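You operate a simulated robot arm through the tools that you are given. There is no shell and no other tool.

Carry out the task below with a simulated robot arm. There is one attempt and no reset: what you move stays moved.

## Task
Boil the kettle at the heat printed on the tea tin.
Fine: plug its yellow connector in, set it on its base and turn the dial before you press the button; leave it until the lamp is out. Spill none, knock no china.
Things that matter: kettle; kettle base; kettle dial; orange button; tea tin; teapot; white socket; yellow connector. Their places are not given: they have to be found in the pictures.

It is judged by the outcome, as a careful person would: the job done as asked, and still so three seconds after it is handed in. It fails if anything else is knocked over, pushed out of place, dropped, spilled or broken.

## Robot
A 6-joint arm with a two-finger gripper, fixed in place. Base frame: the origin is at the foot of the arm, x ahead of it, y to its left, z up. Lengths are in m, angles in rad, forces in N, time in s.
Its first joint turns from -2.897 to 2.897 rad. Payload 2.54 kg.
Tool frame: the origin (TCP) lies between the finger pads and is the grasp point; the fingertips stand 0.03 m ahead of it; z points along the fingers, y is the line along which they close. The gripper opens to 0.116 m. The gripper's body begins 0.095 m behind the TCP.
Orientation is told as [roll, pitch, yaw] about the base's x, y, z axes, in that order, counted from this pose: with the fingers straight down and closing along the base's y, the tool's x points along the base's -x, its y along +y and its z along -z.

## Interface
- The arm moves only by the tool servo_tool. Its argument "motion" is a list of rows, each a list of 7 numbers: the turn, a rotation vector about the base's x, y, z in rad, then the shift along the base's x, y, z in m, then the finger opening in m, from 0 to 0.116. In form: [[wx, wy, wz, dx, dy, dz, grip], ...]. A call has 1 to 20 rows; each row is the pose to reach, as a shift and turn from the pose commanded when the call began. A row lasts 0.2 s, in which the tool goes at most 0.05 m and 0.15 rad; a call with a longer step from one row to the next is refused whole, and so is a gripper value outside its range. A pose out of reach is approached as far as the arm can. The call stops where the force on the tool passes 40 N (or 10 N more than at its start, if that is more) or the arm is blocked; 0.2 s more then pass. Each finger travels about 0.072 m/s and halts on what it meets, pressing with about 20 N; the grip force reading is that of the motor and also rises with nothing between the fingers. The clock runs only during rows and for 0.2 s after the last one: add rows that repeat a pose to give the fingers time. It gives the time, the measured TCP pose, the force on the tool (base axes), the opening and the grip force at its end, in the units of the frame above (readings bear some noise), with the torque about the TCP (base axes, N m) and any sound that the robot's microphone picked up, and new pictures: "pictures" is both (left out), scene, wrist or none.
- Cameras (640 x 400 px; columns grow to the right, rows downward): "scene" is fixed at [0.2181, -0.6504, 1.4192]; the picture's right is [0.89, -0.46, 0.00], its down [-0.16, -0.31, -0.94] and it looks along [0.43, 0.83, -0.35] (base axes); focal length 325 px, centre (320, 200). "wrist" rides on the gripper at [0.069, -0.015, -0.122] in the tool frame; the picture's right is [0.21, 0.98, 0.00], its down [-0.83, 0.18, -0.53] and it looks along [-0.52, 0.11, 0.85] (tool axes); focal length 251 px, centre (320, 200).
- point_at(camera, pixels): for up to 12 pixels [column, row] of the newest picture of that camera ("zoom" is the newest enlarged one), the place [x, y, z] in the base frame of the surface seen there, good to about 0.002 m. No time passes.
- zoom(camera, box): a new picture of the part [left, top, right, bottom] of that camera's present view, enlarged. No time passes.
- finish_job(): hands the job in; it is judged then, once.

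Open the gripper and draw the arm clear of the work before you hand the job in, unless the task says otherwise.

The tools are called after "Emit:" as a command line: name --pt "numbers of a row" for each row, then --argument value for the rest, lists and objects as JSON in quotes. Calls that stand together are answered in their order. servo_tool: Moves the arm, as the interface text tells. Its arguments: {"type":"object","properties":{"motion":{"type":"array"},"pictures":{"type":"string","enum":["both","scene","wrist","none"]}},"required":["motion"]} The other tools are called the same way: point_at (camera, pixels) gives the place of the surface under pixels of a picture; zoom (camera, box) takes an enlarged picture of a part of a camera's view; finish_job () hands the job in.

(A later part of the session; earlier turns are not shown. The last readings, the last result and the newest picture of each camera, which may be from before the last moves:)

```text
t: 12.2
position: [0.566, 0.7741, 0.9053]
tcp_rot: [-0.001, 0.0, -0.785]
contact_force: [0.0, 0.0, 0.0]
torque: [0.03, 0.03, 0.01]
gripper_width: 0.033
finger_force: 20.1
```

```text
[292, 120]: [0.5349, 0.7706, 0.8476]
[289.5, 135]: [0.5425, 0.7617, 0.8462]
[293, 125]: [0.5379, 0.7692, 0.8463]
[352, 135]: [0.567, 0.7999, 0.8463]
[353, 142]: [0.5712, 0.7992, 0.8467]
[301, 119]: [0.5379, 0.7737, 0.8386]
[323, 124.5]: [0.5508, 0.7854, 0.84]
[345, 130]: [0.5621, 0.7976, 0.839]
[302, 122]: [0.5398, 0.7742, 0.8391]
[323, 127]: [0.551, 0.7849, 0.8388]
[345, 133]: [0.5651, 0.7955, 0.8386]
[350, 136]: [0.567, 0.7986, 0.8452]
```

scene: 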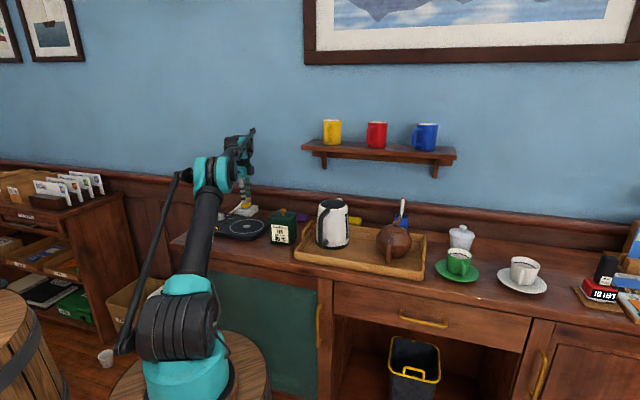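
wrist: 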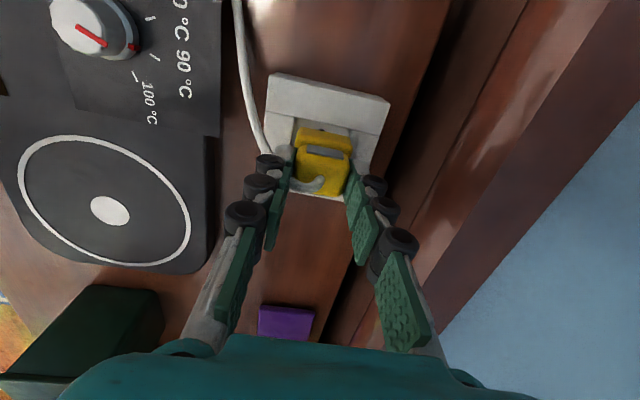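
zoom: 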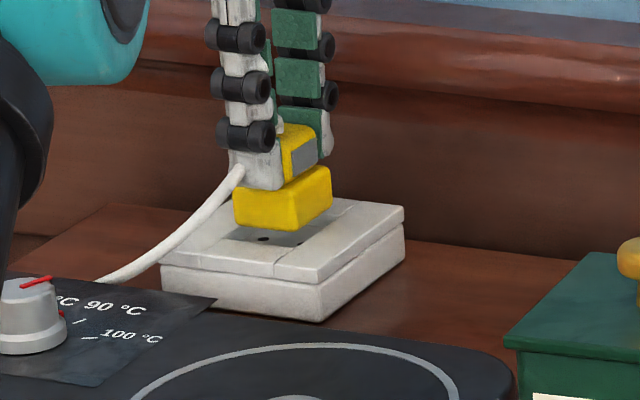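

Front gap slightly too wide: shift about +1.8 mm in the back direction and -0.9 mm sideways, then lower until the block enters the recess, watching the force.

Emit:
servo_tool --pt "0 0 0 -0.0019 0.0006 0 0.015" --pt "0 0 0 -0.0019 0.0006 0 0.015" --pt "0 0 0 -0.0019 0.0006 -0.003 0.015" --pt "0 0 0 -0.0019 0.0006 -0.006 0.015" --pt "0 0 0 -0.0019 0.0006 -0.008 0.015" --pt "0 0 0 -0.0019 0.0006 -0.008 0.015" --pictures "both"

Emit:
zoom --camera "wrist" --box '[250, 90, 390, 200]'

Emit:
zoom --camera "scene" --box '[225, 185, 275, 225]'

```text
t: 13.6
position: [0.5611, 0.7732, 0.8981]
tcp_rot: [0.0, 0.001, -0.786]
contact_force: [-0.6, -0.4, -0.6]
torque: [0.01, -0.01, 0.0]
gripper_width: 0.0331
finger_force: 20.1
```

scene: 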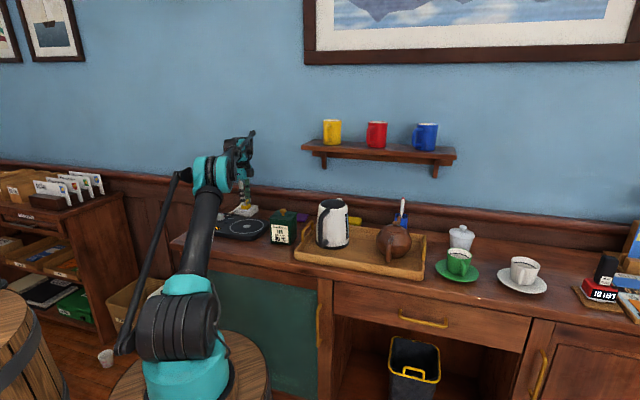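
wrist: 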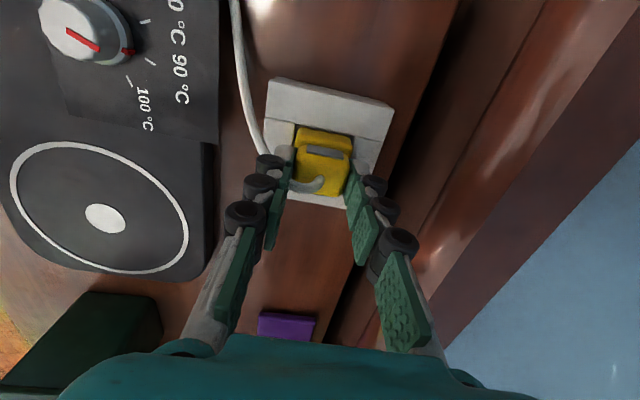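

```text
3.64 times, centred on (320, 145) of wrist
```

zoom: 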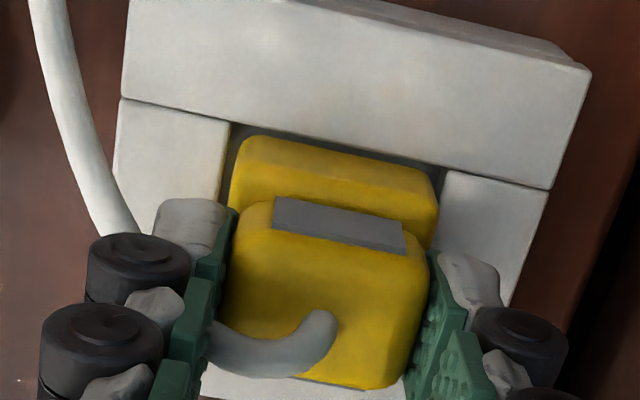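

```text
10.00 times, centred on (250, 205) of scene
```

zoom: 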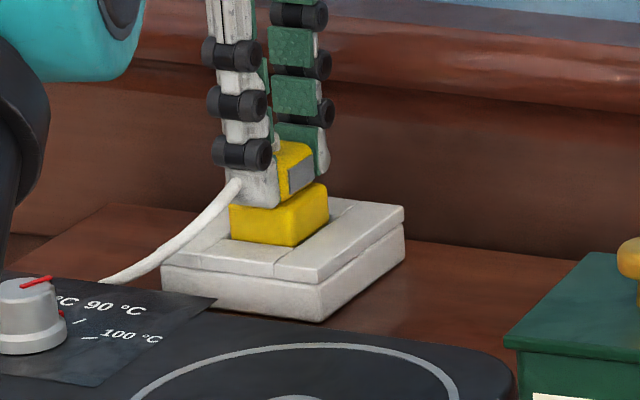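

The block has entered the recess with no contact force. I'll press on down the remaining few millimetres until it seats.

Emit:
servo_tool --pt "0 0 0 0 0 -0.002 0.015" --pt "0 0 0 0 0 -0.004 0.015" --pt "0 0 0 0 0 -0.005 0.015" --pt "0 0 0 0 0 -0.006 0.015" --pt "0 0 0 0 0 -0.007 0.015" --pt "0 0 0 0 0 -0.008 0.015" --pt "0 0 0 0 0 -0.008 0.015" --pictures "both"

Emit:
zoom --camera "scene" --box '[225, 185, 275, 225]'

Emit:
zoom --camera "wrist" --box '[250, 90, 390, 200]'

```text
t: 15.3
position: [0.5642, 0.7738, 0.8915]
tcp_rot: [0.0, -0.001, -0.787]
contact_force: [-5.7, -5.0, 12.7]
torque: [-0.2, 0.19, 0.01]
gripper_width: 0.0333
finger_force: 19.6
heard: snap
stopped in row 7: the force on the tool passed its limit at 41 N (the readings are from after the stop); the commanded pose is now the measured one
```

scene: 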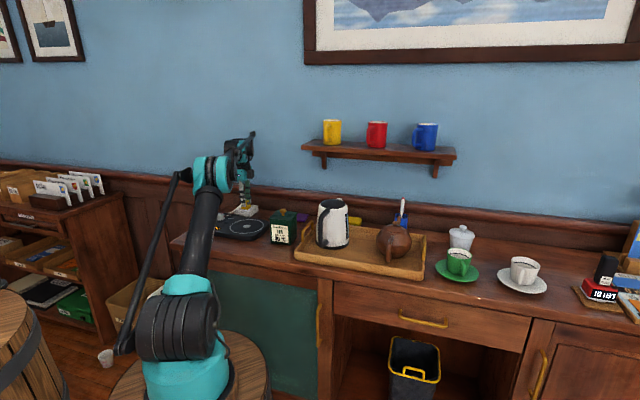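
wrist: 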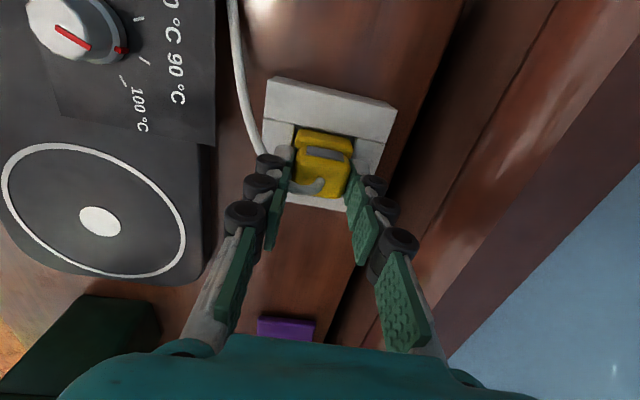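

```text
10.00 times, centred on (250, 205) of scene
```

zoom: 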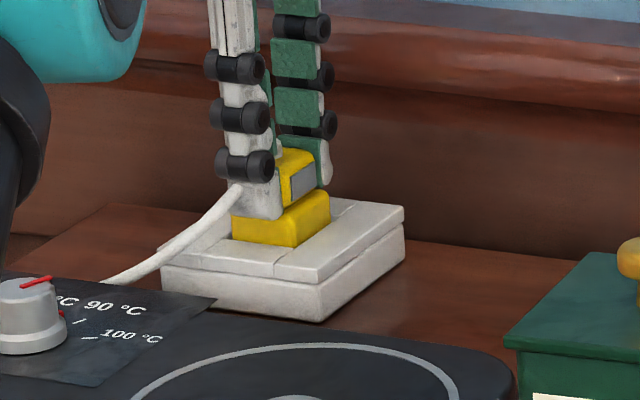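

```text
3.64 times, centred on (320, 145) of wrist
```

zoom: 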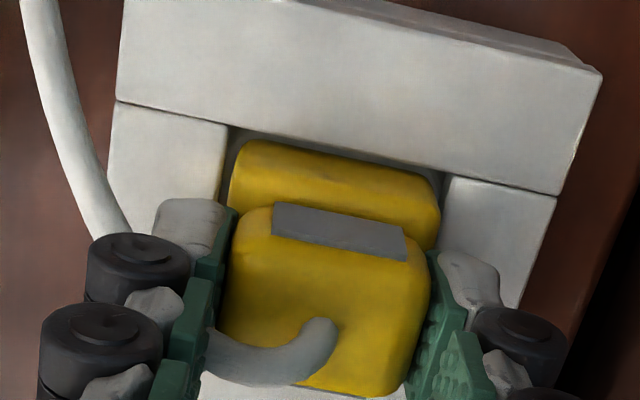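

A "snap" was heard: the connector has seated in the socket. I'll open the fingers and rise straight up.

Emit:
servo_tool --pt "0 0 0 0 0 0.001 0.03" --pt "0 0 0 0 0 0.001 0.045" --pt "0 0 0 0 0 0.001 0.06" --pt "0 0 0 0 0 0.001 0.06" --pt "0 0 0 0 0 0.02 0.06" --pt "0 0 0 0 0 0.05 0.06" --pt "0 0 0 0 0 0.08 0.06" --pt "0 0 0 0 0 0.1 0.06" --pictures "both"

Emit:
zoom --camera "wrist" --box '[240, 80, 400, 200]'

Emit:
zoom --camera "scene" --box '[195, 185, 275, 245]'

```text
t: 17.1
position: [0.5634, 0.7722, 0.9894]
tcp_rot: [0.003, -0.001, -0.787]
contact_force: [-0.5, 0.1, 0.3]
torque: [0.01, -0.03, 0.0]
gripper_width: 0.06
finger_force: 0.0
```

scene: 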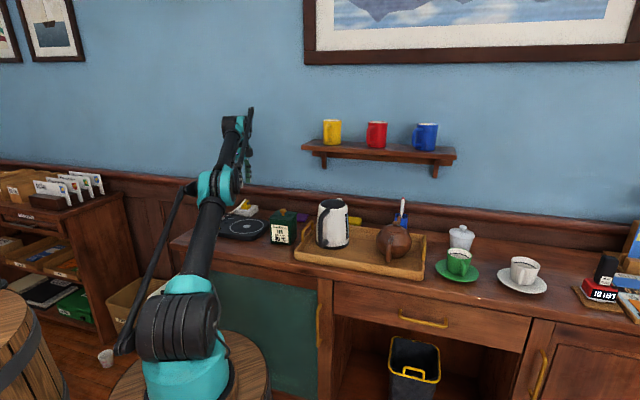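
wrist: 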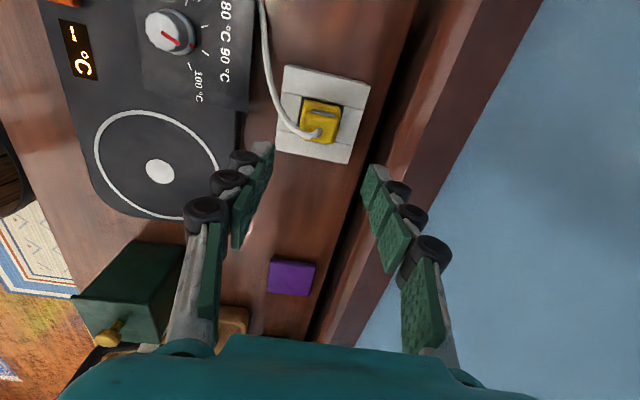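

```text
3.33 times, centred on (320, 140) of wrist
```

zoom: 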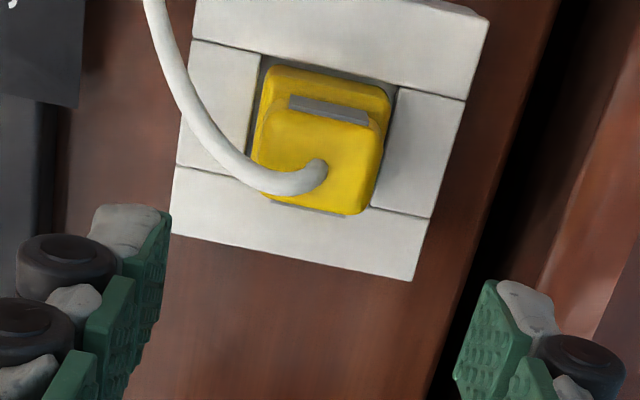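

```text
6.67 times, centred on (235, 215) of scene
```

zoom: 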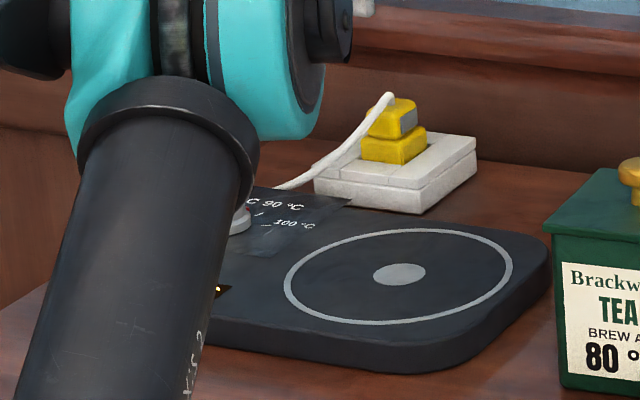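

The connector stands seated in the recess. I'll confirm its height and look at the dial (170,32) and display (80,50) from here.

Emit:
point_at --camera "wrist" --pixels '[[325, 130], [312, 136], [330, 104], [345, 110], [300, 80], [290, 140], [335, 148], [340, 140]]'

Emit:
zoom --camera "wrist" --box '[120, 0, 260, 110]'

Emit:
zoom --camera "wrist" --box '[40, 0, 160, 90]'

```text
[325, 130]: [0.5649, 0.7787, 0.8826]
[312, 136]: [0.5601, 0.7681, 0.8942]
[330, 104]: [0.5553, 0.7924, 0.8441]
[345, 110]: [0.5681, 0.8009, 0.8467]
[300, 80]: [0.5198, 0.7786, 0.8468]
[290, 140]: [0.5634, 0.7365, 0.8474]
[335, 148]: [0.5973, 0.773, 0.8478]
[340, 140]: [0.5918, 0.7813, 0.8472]
```

```text
3.64 times, centred on (190, 55) of wrist
```

zoom: 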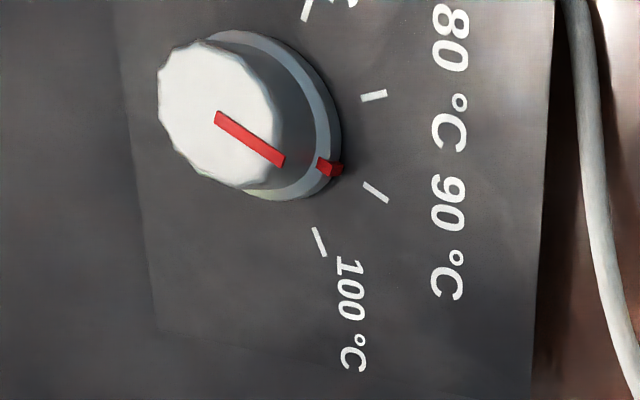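

```text
4.44 times, centred on (100, 45) of wrist
```

zoom: 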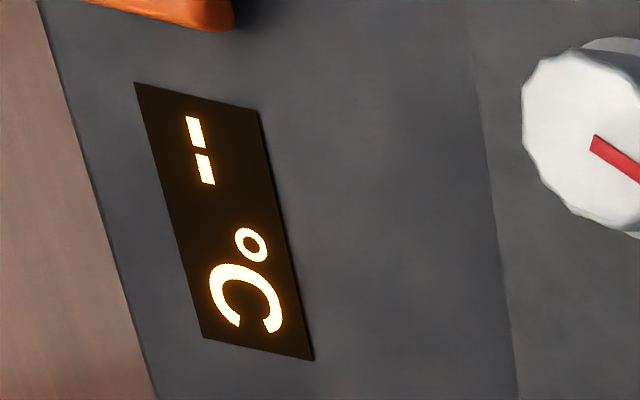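

The connector's top is at 0.8826, exactly one recess-floor higher than before, so it's fully in. Now I'll move the camera over the dial with yaw back to 0 to measure pointer and tick angles.

Emit:
servo_tool --pt "0 0 0.112 -0.031 -0.0125 0.005 0.06" --pt "0 0 0.224 -0.062 -0.025 0.01 0.06" --pt "0 0 0.336 -0.093 -0.0375 0.012 0.06" --pt "0 0 0.448 -0.124 -0.05 0.012 0.06" --pt "0 0 0.56 -0.155 -0.0625 0.012 0.06" --pt "0 0 0.672 -0.186 -0.075 0.012 0.06" --pt "0 0 0.785 -0.216 -0.087 0.012 0.06" --pt "0 0 0.785 -0.216 -0.087 0.012 0.06" --pt "0 0 0.785 -0.216 -0.087 0.012 0.06" --pictures "both"

Emit:
zoom --camera "wrist" --box '[250, 130, 390, 240]'

```text
t: 19.1
position: [0.3476, 0.6891, 1.0011]
tcp_rot: [0.003, 0.001, 0.001]
contact_force: [-0.5, -0.4, 0.2]
torque: [-0.03, -0.03, 0.01]
gripper_width: 0.0599
finger_force: 0.2
```

scene: 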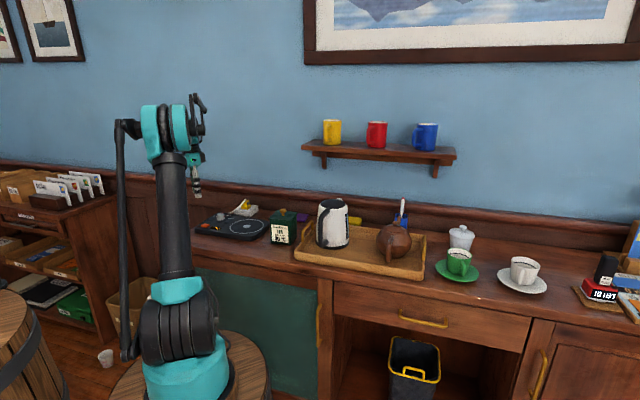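
wrist: 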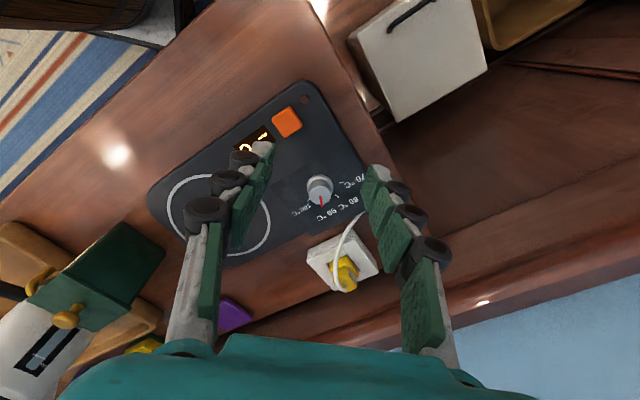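

```text
3.64 times, centred on (320, 185) of wrist
```

zoom: 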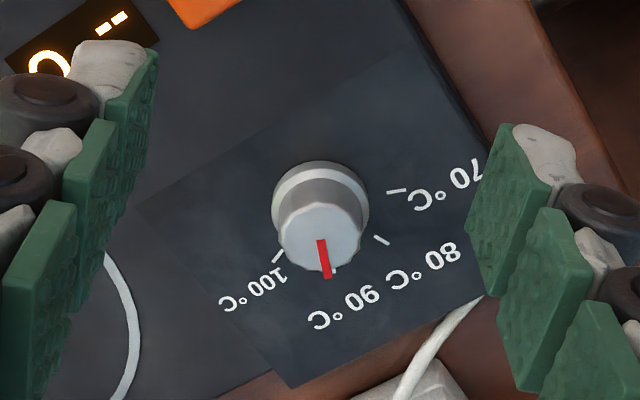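

I'll enlarge the dial and take tick and knob points.

Emit:
zoom --camera "wrist" --box '[295, 165, 355, 215]'

Emit:
point_at --camera "wrist" --pixels '[[339, 182.5], [343, 182.3], [335.3, 195], [338, 197], [309.5, 199], [308, 201.5], [320, 178], [307.5, 187], [332.5, 185], [320, 192], [320.3, 197], [322, 205]]'

```text
8.00 times, centred on (325, 190) of wrist
```

zoom: 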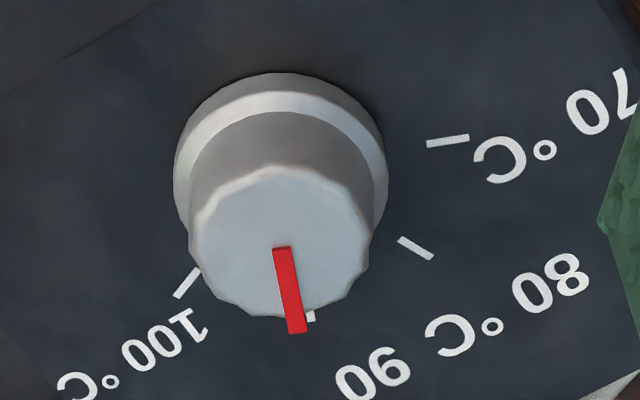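

```text
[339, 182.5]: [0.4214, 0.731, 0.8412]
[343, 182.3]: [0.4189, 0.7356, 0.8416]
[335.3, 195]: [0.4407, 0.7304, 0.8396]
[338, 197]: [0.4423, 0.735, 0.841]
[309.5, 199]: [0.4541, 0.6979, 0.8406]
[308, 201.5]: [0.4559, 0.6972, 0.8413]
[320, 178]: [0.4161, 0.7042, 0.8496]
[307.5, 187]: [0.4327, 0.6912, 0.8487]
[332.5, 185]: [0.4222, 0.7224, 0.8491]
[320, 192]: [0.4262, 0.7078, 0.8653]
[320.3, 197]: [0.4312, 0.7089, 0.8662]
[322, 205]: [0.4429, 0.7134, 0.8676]
```

More precise samples on the enlarged dial picture.

Emit:
point_at --camera "zoom" --pixels '[[430, 143], [466, 139], [402, 241], [429, 257], [312, 317], [197, 272], [180, 295], [281, 252], [296, 326], [270, 240], [290, 240], [280, 240]]'

Emit:
point_at --camera "zoom" --pixels '[[280, 80], [180, 150], [382, 170], [176, 190], [386, 195], [230, 100], [340, 95], [200, 230], [360, 240], [230, 185], [330, 185], [280, 175]]'

```text
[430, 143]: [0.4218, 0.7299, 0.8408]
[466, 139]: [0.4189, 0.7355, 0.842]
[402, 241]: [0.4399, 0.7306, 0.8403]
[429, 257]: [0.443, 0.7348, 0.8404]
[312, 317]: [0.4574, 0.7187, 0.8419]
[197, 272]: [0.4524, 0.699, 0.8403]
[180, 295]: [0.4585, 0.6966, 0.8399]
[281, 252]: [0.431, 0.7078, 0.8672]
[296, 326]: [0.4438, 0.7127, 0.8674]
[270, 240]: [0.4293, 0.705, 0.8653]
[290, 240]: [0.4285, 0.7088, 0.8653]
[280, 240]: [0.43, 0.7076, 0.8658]
```

```text
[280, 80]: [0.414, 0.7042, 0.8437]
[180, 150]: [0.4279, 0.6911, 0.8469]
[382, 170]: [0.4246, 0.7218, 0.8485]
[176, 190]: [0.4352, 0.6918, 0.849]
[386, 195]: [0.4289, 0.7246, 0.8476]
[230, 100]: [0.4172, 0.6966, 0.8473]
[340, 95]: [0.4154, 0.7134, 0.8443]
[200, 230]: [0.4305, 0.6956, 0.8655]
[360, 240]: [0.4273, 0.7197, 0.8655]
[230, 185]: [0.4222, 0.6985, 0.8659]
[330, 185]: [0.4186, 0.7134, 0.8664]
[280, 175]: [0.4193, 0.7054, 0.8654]
```

Dial centre ≈ (0.4305,0.7077), ticks at about 112° (70), 66.5° (80), 22° (90), -22° (100), pointer now at ≈21° i.e. 90. It needs about +0.78 rad; I'll come above it with yaw -0.4.

Emit:
servo_tool --pt "0 0 -0.1 0.02 0.005 -0.018 0.055" --pt "0 0 -0.2 0.041 0.01 -0.036 0.05" --pt "0 0 -0.3 0.062 0.015 -0.054 0.05" --pt "0 0 -0.4 0.0825 0.0197 -0.0725 0.05" --pt "0 0 -0.4 0.0825 0.0197 -0.0725 0.05" --pt "0 0 -0.4 0.0825 0.0197 -0.0725 0.05" --pictures "wrist"

Emit:
zoom --camera "wrist" --box '[250, 110, 390, 220]'

```text
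t: 20.5
position: [0.4319, 0.7083, 0.9276]
tcp_rot: [0.002, -0.001, -0.401]
contact_force: [0.5, 0.7, 0.3]
torque: [0.01, 0.03, 0.0]
gripper_width: 0.05
finger_force: 0.1
```

wrist: 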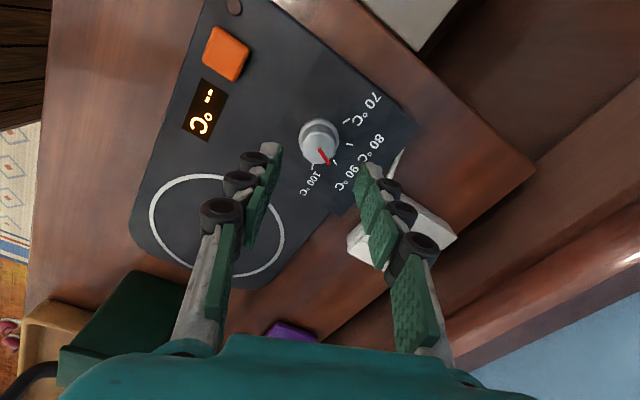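

```text
3.64 times, centred on (320, 165) of wrist
```

zoom: 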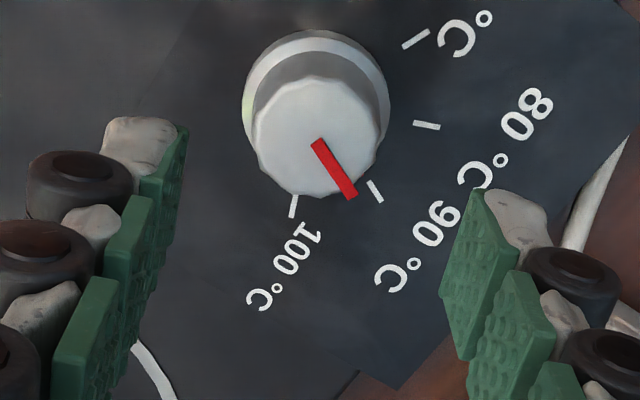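

The knob is slightly nearer the robot than the tool axis (≈1–3 mm). I'll shift 1.5 mm back in x and descend around the knob with the fingers open 50 mm.

Emit:
servo_tool --pt "0 0 0 -0.0015 0 -0.012 0.05" --pt "0 0 0 -0.0015 0 -0.024 0.05" --pt "0 0 0 -0.0015 0 -0.036 0.05" --pt "0 0 0 -0.0015 0 -0.043 0.05" --pt "0 0 0 -0.0015 0 -0.047 0.05" --pt "0 0 0 -0.0015 0 -0.047 0.05" --pictures "wrist"

Emit:
zoom --camera "wrist" --box '[240, 110, 400, 230]'

```text
t: 21.9
position: [0.4275, 0.7084, 0.8831]
tcp_rot: [-0.001, 0.001, -0.4]
contact_force: [0.4, 0.0, -0.2]
torque: [0.02, 0.0, -0.02]
gripper_width: 0.05
finger_force: 0.0
```

wrist: 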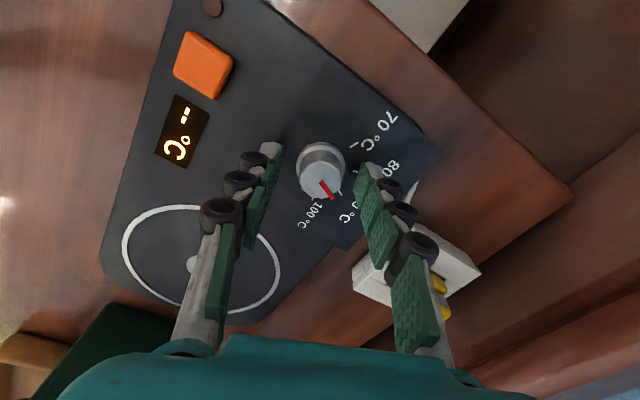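

```text
3.33 times, centred on (320, 170) of wrist
```

zoom: 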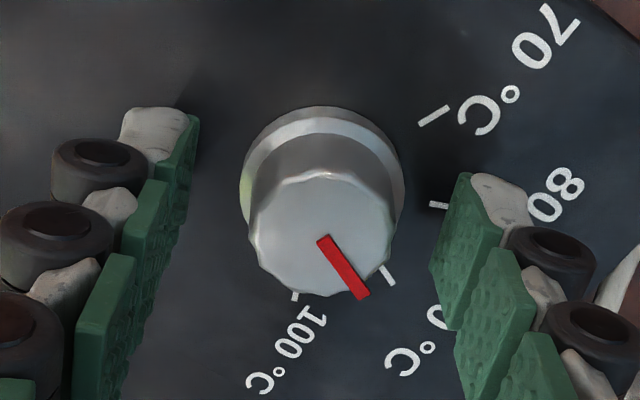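

Now the knob sits ≈2 mm ahead of the tool axis, centred between the fingers sideways. I'll nudge +2 mm in x and close gently on the knob.

Emit:
servo_tool --pt "0 0 0 0.002 -0.0006 0 0.05" --pt "0 0 0 0.002 -0.0006 0 0.04" --pt "0 0 0 0.002 -0.0006 0 0.03" --pt "0 0 0 0.002 -0.0006 0 0.02" --pt "0 0 0 0.002 -0.0006 0 0.012" --pt "0 0 0 0.002 -0.0006 0 0.012" --pictures "wrist"

Emit:
zoom --camera "wrist" --box '[240, 110, 400, 230]'

```text
t: 23.3
position: [0.4298, 0.7073, 0.8838]
tcp_rot: [0.003, -0.001, -0.398]
contact_force: [7.4, 18.6, 8.0]
torque: [0.6, -0.1, 0.04]
gripper_width: 0.0278
finger_force: 45.1
```

wrist: 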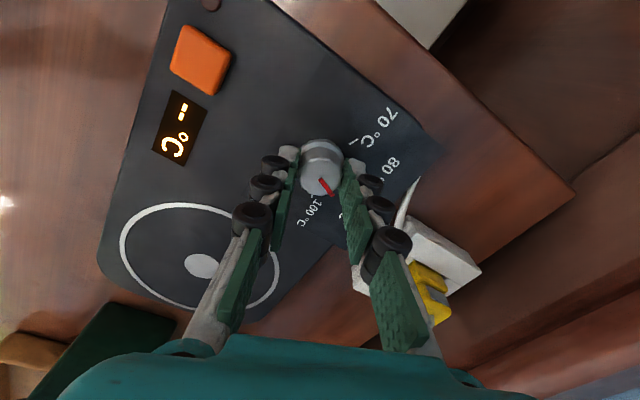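

```text
3.33 times, centred on (320, 170) of wrist
```

zoom: 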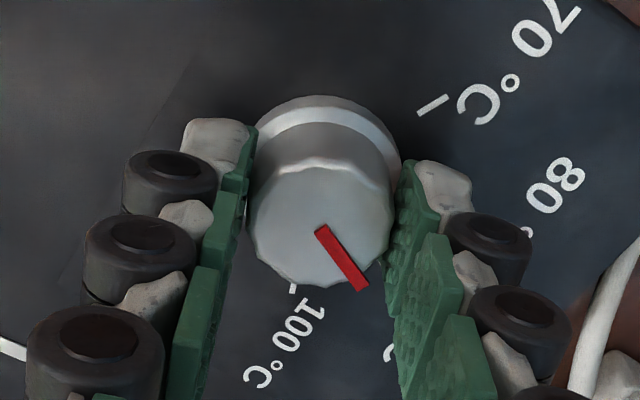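

The knob is gripped at 28 mm, but there's ~20 N side load along the closing line: the tool sits slightly off. I'll relieve it by moving ~1 mm along +tool-y.

Emit:
servo_tool --pt "0 0 0 0.0004 0.0009 0.0005 0.012" --pt "0 0 0 0.0004 0.0009 0.0005 0.012" --pictures "wrist"

```text
t: 23.9
position: [0.4298, 0.7072, 0.8825]
tcp_rot: [0.001, 0.0, -0.4]
contact_force: [-3.5, 9.9, -3.4]
torque: [0.1, -0.21, 0.02]
gripper_width: 0.0279
finger_force: 45.5
```

wrist: 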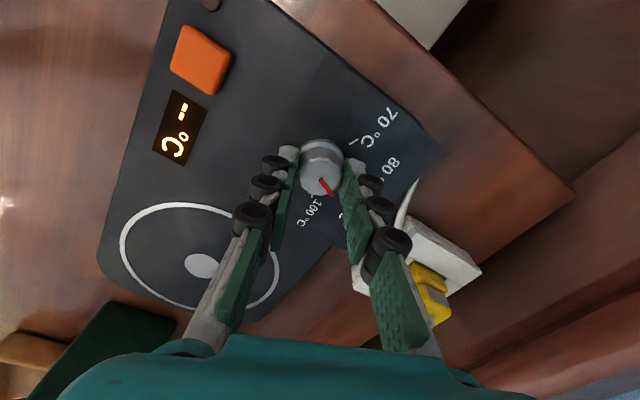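

Side load dropped to ~10 N. I'll add a bit more relief and turn the knob counter-clockwise (+z) by 0.4 rad first to see that it follows.

Emit:
servo_tool --pt "0 0 0 0.0006 0.0006 0 0.012" --pt "0 0 0.08 0.0006 0.0006 0 0.012" --pt "0 0 0.16 0.0006 0.0006 0 0.012" --pt "0 0 0.24 0.0006 0.0006 0 0.012" --pt "0 0 0.32 0.0006 0.0006 0 0.012" --pt "0 0 0.4 0.0006 0.0006 0 0.012" --pt "0 0 0.4 0.0006 0.0006 0 0.012" --pictures "both"

Emit:
zoom --camera "wrist" --box '[240, 110, 400, 230]'

```text
t: 25.5
position: [0.4313, 0.7084, 0.8831]
tcp_rot: [0.002, 0.001, 0.0]
contact_force: [-14.5, -13.6, -23.4]
torque: [-0.22, 0.86, 0.02]
gripper_width: 0.0272
finger_force: 45.2
```

scene: 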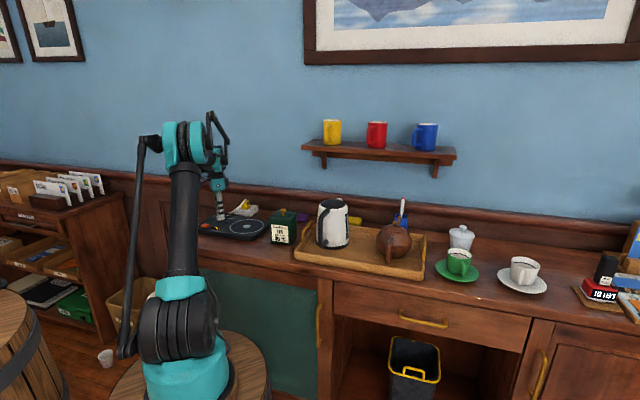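
wrist: 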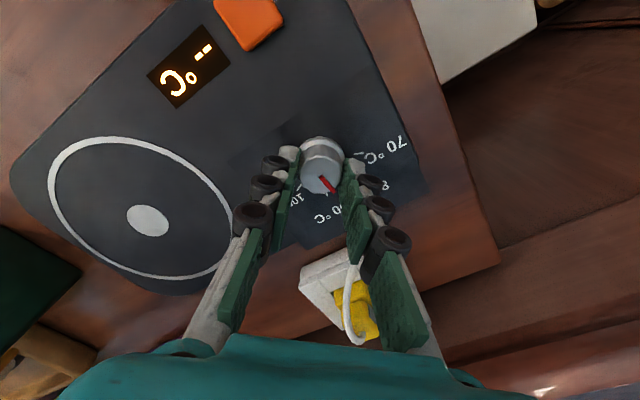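

```text
3.33 times, centred on (320, 170) of wrist
```

zoom: 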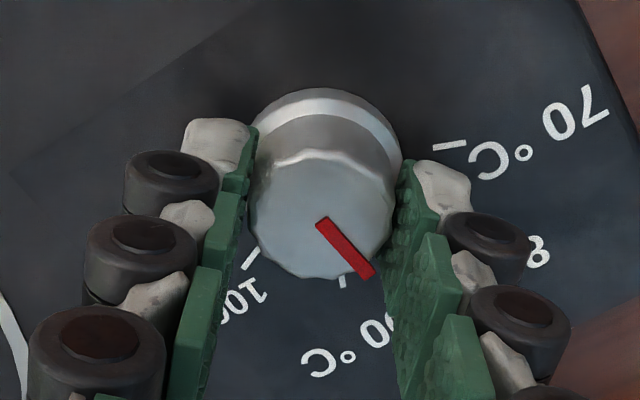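

The knob follows the turn (pointer past the 90 tick), but the tool is pulling up and forward on it. I'll relieve the load with a small shift down and back before continuing.

Emit:
servo_tool --pt "0 0 0 -0.0005 -0.0005 -0.0008 0.012" --pt "0 0 0 -0.0008 -0.0008 -0.0012 0.012" --pt "0 0 0 -0.0008 -0.0008 -0.0012 0.012" --pictures "none"

```text
t: 26.3
position: [0.4321, 0.7085, 0.8831]
tcp_rot: [0.003, 0.0, -0.002]
contact_force: [10.1, 6.9, 27.1]
torque: [0.21, 0.38, 0.01]
gripper_width: 0.0275
finger_force: 45.2
```

Over-corrected slightly; moving back about half to settle near zero force.

Emit:
servo_tool --pt "0 0 0 0.0003 0.0002 0.0006 0.012" --pt "0 0 0 0.0003 0.0002 0.0006 0.012" --pictures "none"

```text
t: 26.9
position: [0.4313, 0.7087, 0.8828]
tcp_rot: [0.002, -0.003, 0.001]
contact_force: [15.6, 18.0, 30.3]
torque: [0.61, -0.52, 0.01]
gripper_width: 0.0273
finger_force: 45.4
```

Arm wander produces varying load, still under the limit. I'll rise 0.8 mm, back off a little sideways, and complete the turn.

Emit:
servo_tool --pt "0 0 0 0.0003 0.0004 0.0008 0.016" --pt "0 0 0.1 0.0003 0.0004 0.0008 0.016" --pt "0 0 0.2 0.0003 0.0004 0.0008 0.016" --pt "0 0 0.3 0.0003 0.0004 0.0008 0.016" --pt "0 0 0.38 0.0003 0.0004 0.0008 0.016" --pt "0 0 0.38 0.0003 0.0004 0.0008 0.016" --pictures "both"

Emit:
zoom --camera "wrist" --box '[240, 110, 400, 230]'

```text
t: 28.3
position: [0.4309, 0.7083, 0.8832]
tcp_rot: [-0.001, 0.0, 0.381]
contact_force: [11.9, 11.1, 2.9]
torque: [0.41, -0.56, -0.01]
gripper_width: 0.0276
finger_force: 44.9
```

scene: 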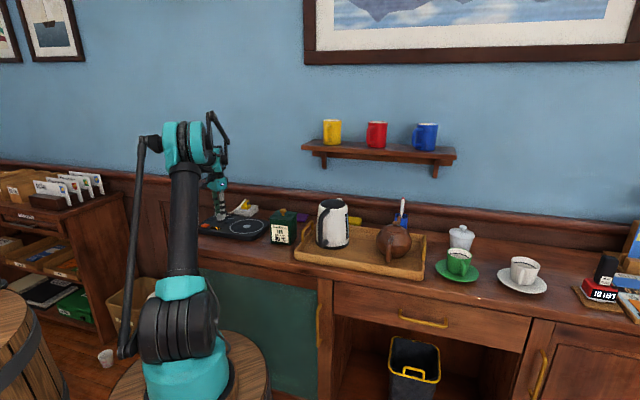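
wrist: 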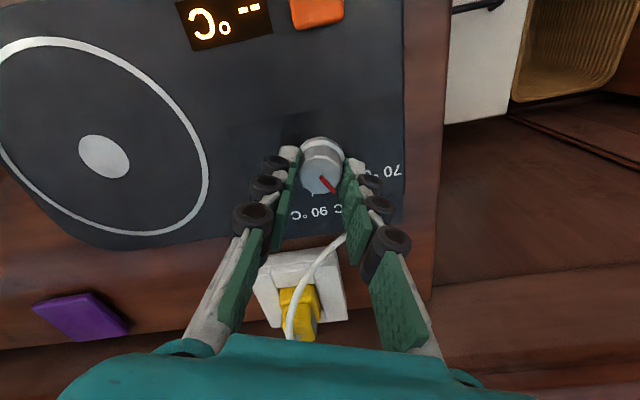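

```text
3.33 times, centred on (320, 170) of wrist
```

zoom: 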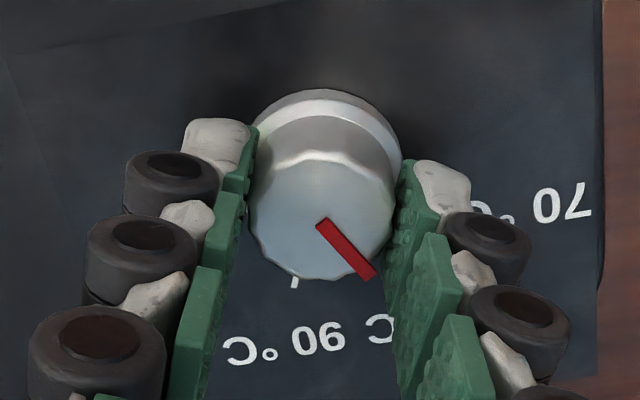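

Turned by 0.78 rad in total. I'll open the fingers and rise to check where the pointer stands.

Emit:
servo_tool --pt "0 0 0 0 0 0 0.03" --pt "0 0 0 0 0 0 0.045" --pt "0 0 0 0 0 0 0.05" --pt "0 0 0 0 0 0.02 0.05" --pt "0 0 0 0 0 0.05 0.06" --pt "0 0 0 -0.03 -0.01 0.09 0.06" --pt "0 0 0 -0.06 -0.03 0.12 0.06" --pt "0 0 0 -0.06 -0.03 0.12 0.06" --pictures "both"

Emit:
zoom --camera "wrist" --box '[250, 110, 390, 220]'

```text
refused: row 6 steps farther than a row can; nothing moved
```

```text
3.64 times, centred on (320, 165) of wrist
```

zoom: 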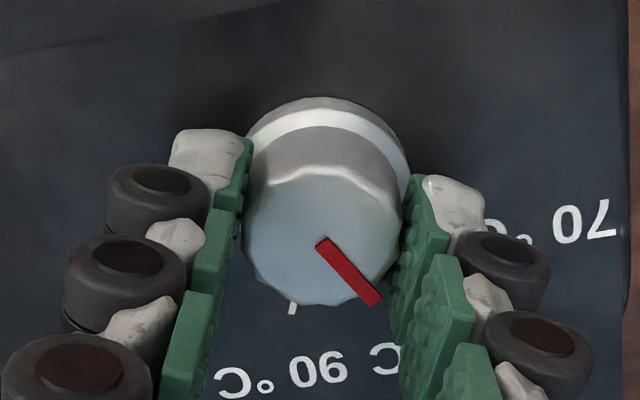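

One step was too long; I repeat the release with shorter steps.

Emit:
servo_tool --pt "0 0 0 0 0 0 0.03" --pt "0 0 0 0 0 0 0.045" --pt "0 0 0 0 0 0 0.05" --pt "0 0 0 0 0 0.02 0.05" --pt "0 0 0 0 0 0.05 0.06" --pt "0 0 -0.12 -0.02 -0.005 0.08 0.06" --pt "0 0 -0.24 -0.04 -0.015 0.1 0.06" --pt "0 0 -0.36 -0.06 -0.02 0.12 0.06" --pt "0 0 -0.38 -0.06 -0.02 0.12 0.06" --pictures "both"

Emit:
zoom --camera "wrist" --box '[250, 110, 390, 220]'

Emit:
zoom --camera "scene" --box '[195, 185, 275, 245]'

```text
t: 30.3
position: [0.3718, 0.687, 1.0037]
tcp_rot: [0.002, -0.001, -0.001]
contact_force: [0.2, 0.1, -0.8]
torque: [0.0, 0.0, 0.0]
gripper_width: 0.0601
finger_force: 0.1
```

scene: 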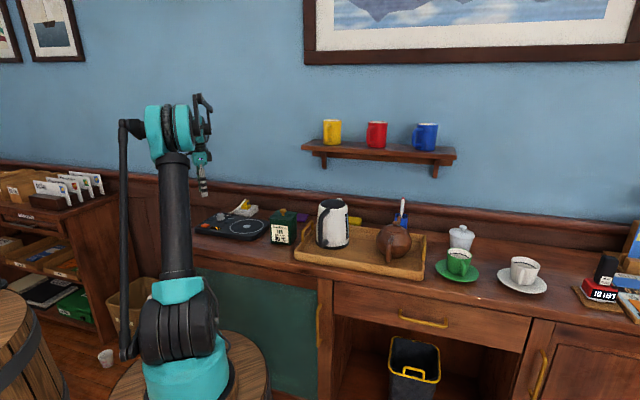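
wrist: 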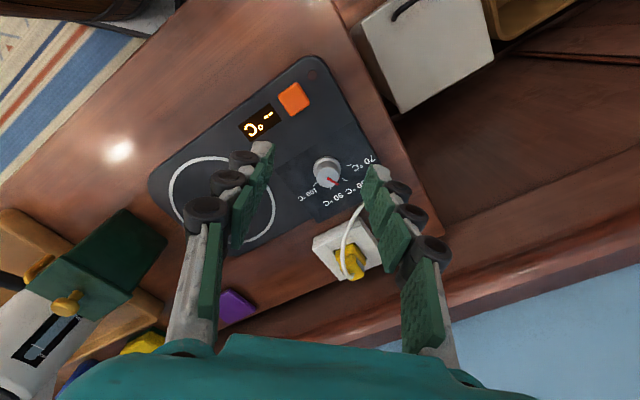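

```text
3.64 times, centred on (320, 165) of wrist
```

zoom: 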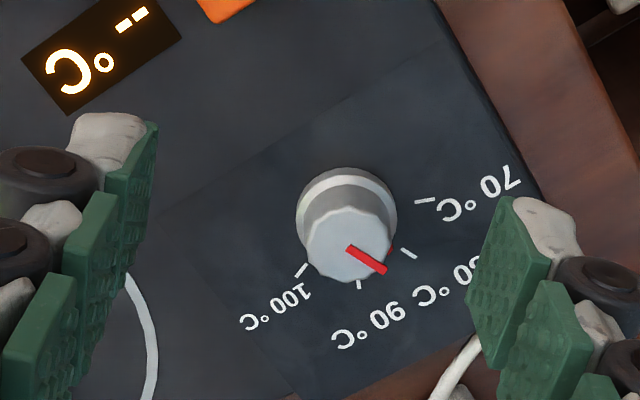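

```text
6.67 times, centred on (235, 215) of scene
```

zoom: 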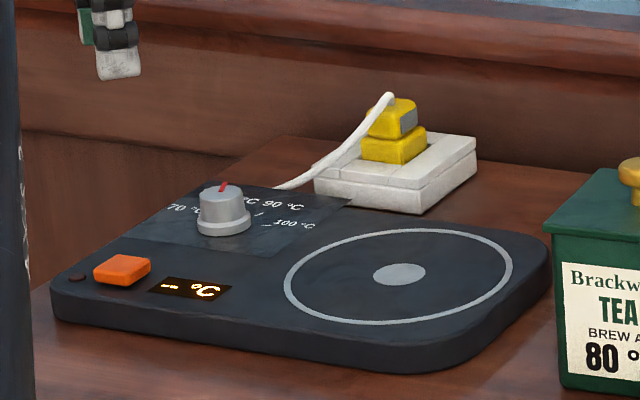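

The pointer has moved toward 80. I'll measure its angle against the ticks.

Emit:
zoom --camera "wrist" --box '[305, 150, 365, 200]'

Emit:
point_at --camera "wrist" --pixels '[[328.2, 178.2], [337.3, 184.6], [343.5, 179], [345.8, 180.8], [346.8, 165.9], [350.5, 165.3], [330.4, 189], [313.8, 185], [327, 160], [315, 170], [339, 168], [332, 181]]'

```text
8.00 times, centred on (335, 175) of wrist
```

zoom: 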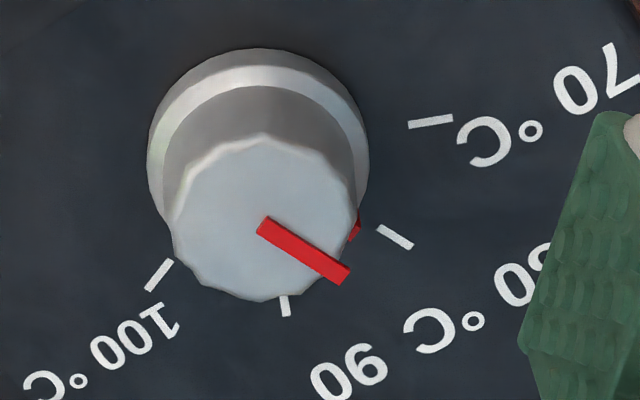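

```text
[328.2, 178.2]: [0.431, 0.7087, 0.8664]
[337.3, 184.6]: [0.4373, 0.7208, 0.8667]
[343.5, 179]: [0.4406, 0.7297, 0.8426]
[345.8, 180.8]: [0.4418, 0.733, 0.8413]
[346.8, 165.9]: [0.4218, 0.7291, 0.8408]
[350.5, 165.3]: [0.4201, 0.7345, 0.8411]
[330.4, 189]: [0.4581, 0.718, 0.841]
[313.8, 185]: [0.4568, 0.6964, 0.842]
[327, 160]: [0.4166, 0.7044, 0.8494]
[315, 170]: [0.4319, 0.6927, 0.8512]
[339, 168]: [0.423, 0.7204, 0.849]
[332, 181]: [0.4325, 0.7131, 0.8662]
```

The pointer is within a few degrees of the 80 tick. I'll sample more points to judge the residual.

Emit:
point_at --camera "zoom" --pixels '[[266, 226], [285, 238], [305, 250], [325, 262], [343, 273], [356, 229], [358, 226], [381, 229], [395, 237], [410, 245], [285, 305], [250, 230]]'

Emit:
zoom --camera "wrist" --box '[320, 165, 356, 195]'

```text
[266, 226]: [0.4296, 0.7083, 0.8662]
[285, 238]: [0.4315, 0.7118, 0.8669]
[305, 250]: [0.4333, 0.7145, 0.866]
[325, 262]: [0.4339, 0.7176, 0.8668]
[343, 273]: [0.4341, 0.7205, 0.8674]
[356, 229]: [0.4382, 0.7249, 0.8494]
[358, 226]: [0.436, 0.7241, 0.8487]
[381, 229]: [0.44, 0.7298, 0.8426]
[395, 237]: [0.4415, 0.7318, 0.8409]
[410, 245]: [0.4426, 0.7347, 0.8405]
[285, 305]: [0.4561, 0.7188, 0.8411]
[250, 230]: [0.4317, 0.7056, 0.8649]
```

```text
13.33 times, centred on (338, 180) of wrist
```

zoom: 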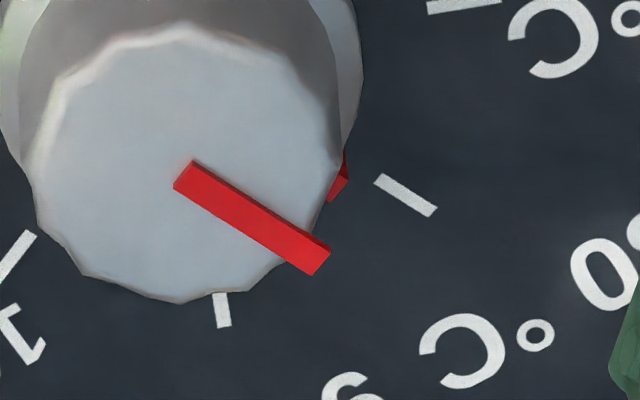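

The pointer line is parallel with the 80 tick (≈67° vs 66°), and the base hasn't moved. Next the kettle: I'll check shelf and kettle positions in the scene view before moving there.

Emit:
point_at --camera "scene" --pixels '[[305, 148], [455, 155], [435, 175], [333, 140], [332, 202], [325, 203], [346, 205], [322, 215], [320, 240], [333, 248], [347, 245], [343, 203]]'

Emit:
zoom --camera "scene" --box '[290, 190, 370, 260]'

```text
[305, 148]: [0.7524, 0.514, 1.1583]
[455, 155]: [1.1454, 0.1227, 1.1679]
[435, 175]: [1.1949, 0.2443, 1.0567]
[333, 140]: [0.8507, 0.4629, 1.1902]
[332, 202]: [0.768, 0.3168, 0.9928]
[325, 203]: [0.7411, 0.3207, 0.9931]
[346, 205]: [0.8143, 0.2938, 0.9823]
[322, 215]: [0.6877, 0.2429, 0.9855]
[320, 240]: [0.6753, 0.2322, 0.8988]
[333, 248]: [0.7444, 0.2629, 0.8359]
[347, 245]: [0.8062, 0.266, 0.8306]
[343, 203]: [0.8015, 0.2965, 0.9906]
```

```text
5.71 times, centred on (330, 225) of scene
```

zoom: 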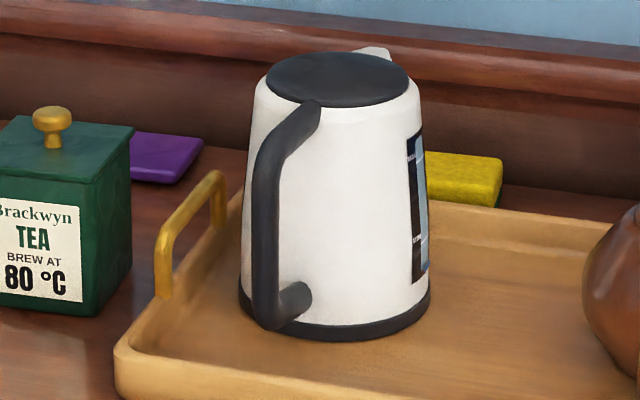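

Shelf edge is at z≈1.16, well behind the kettle. The kettle (centre near (0.76,0.28), handle toward the robot) needs a close look; I'll raise and move the camera over to it.

Emit:
servo_tool --pt "0 0 0 0.01 -0.02 0.03 0.08" --pt "0 0 0 0.025 -0.05 0.06 0.1" --pt "0 0 0 0.045 -0.09 0.08 0.116" --pt "0 0 0 0.065 -0.13 0.1 0.116" --pt "0 0 0 0.085 -0.17 0.116 0.116" --pt "0 0 0 0.105 -0.21 0.116 0.116" --pt "0 0 0 0.125 -0.25 0.116 0.116" --pt "0 0 0 0.145 -0.29 0.116 0.116" --pt "0 0 0 0.165 -0.33 0.116 0.116" --pt "0 0 0 0.185 -0.37 0.116 0.116" --pt "0 0 0 0.207 -0.405 0.116 0.116" --pt "0 0 0 0.228 -0.437 0.116 0.116" --pt "0 0 0 0.228 -0.437 0.116 0.116" --pictures "both"

Emit:
zoom --camera "wrist" --box '[200, 80, 440, 260]'

```text
t: 33.1
position: [0.5993, 0.25, 1.1162]
tcp_rot: [0.0, -0.001, 0.0]
contact_force: [-0.1, 0.4, 0.0]
torque: [-0.01, -0.03, 0.0]
gripper_width: 0.116
finger_force: 0.0
```

scene: 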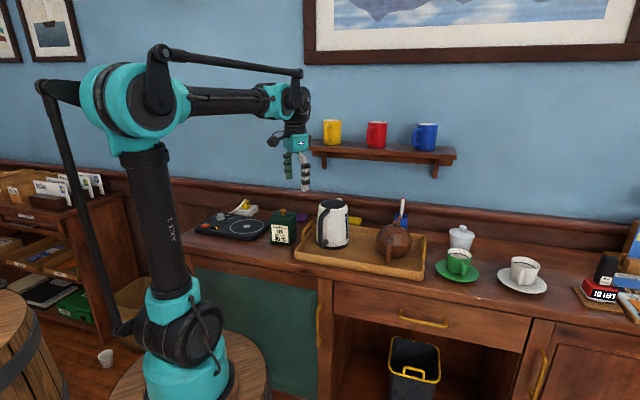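
wrist: 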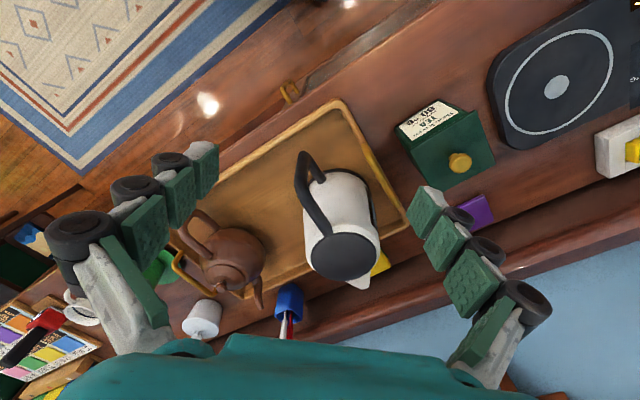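

```text
2.22 times, centred on (320, 170) of wrist
```

zoom: 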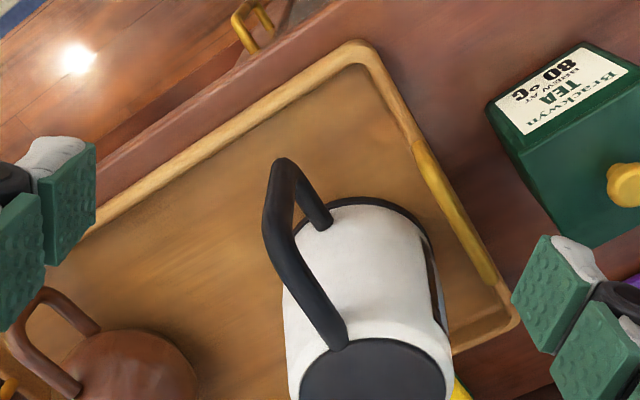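

The kettle's lid is at about (342,258), handle along (303,155)–(341,238), spout at (358,285). I'll measure it.

Emit:
point_at --camera "wrist" --pixels '[[342, 258], [309, 260], [377, 255], [341, 236], [347, 280], [358, 285], [305, 158], [301, 175], [312, 200], [325, 222], [338, 238], [320, 179]]'

Emit:
point_at --camera "wrist" --pixels '[[306, 240], [380, 240], [305, 220], [376, 215], [345, 173], [365, 190], [340, 200], [355, 220], [320, 240], [335, 180], [370, 200], [304, 270]]'

Emit:
point_at --camera "wrist" --pixels '[[345, 125], [395, 205], [330, 105], [405, 225], [270, 150], [250, 230], [455, 160], [430, 115], [400, 130], [490, 140], [460, 180], [290, 130]]'

```text
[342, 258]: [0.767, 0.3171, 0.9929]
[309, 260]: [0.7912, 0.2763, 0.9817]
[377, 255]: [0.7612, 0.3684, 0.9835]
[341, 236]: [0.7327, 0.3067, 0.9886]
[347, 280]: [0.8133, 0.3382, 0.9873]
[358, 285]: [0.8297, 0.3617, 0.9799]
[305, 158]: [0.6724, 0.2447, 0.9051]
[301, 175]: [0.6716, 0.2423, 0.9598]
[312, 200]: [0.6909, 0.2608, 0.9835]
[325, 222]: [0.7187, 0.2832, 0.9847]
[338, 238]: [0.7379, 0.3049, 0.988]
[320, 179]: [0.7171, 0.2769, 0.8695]
```

```text
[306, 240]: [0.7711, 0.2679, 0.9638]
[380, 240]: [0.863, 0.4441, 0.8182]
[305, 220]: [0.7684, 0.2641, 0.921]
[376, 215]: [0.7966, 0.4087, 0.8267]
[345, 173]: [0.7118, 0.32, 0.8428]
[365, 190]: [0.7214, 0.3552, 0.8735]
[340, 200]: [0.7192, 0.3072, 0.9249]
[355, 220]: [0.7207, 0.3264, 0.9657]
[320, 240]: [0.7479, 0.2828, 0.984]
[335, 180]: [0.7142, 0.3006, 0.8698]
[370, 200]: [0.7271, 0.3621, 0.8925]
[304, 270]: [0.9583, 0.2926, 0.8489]
```

```text
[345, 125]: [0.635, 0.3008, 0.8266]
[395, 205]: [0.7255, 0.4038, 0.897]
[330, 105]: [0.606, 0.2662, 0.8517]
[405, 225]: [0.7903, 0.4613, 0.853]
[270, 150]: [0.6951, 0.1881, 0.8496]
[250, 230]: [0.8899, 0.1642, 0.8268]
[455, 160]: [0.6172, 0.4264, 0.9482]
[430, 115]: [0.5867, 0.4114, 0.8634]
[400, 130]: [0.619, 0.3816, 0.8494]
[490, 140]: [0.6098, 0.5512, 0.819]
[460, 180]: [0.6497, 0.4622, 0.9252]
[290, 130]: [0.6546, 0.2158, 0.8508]
```

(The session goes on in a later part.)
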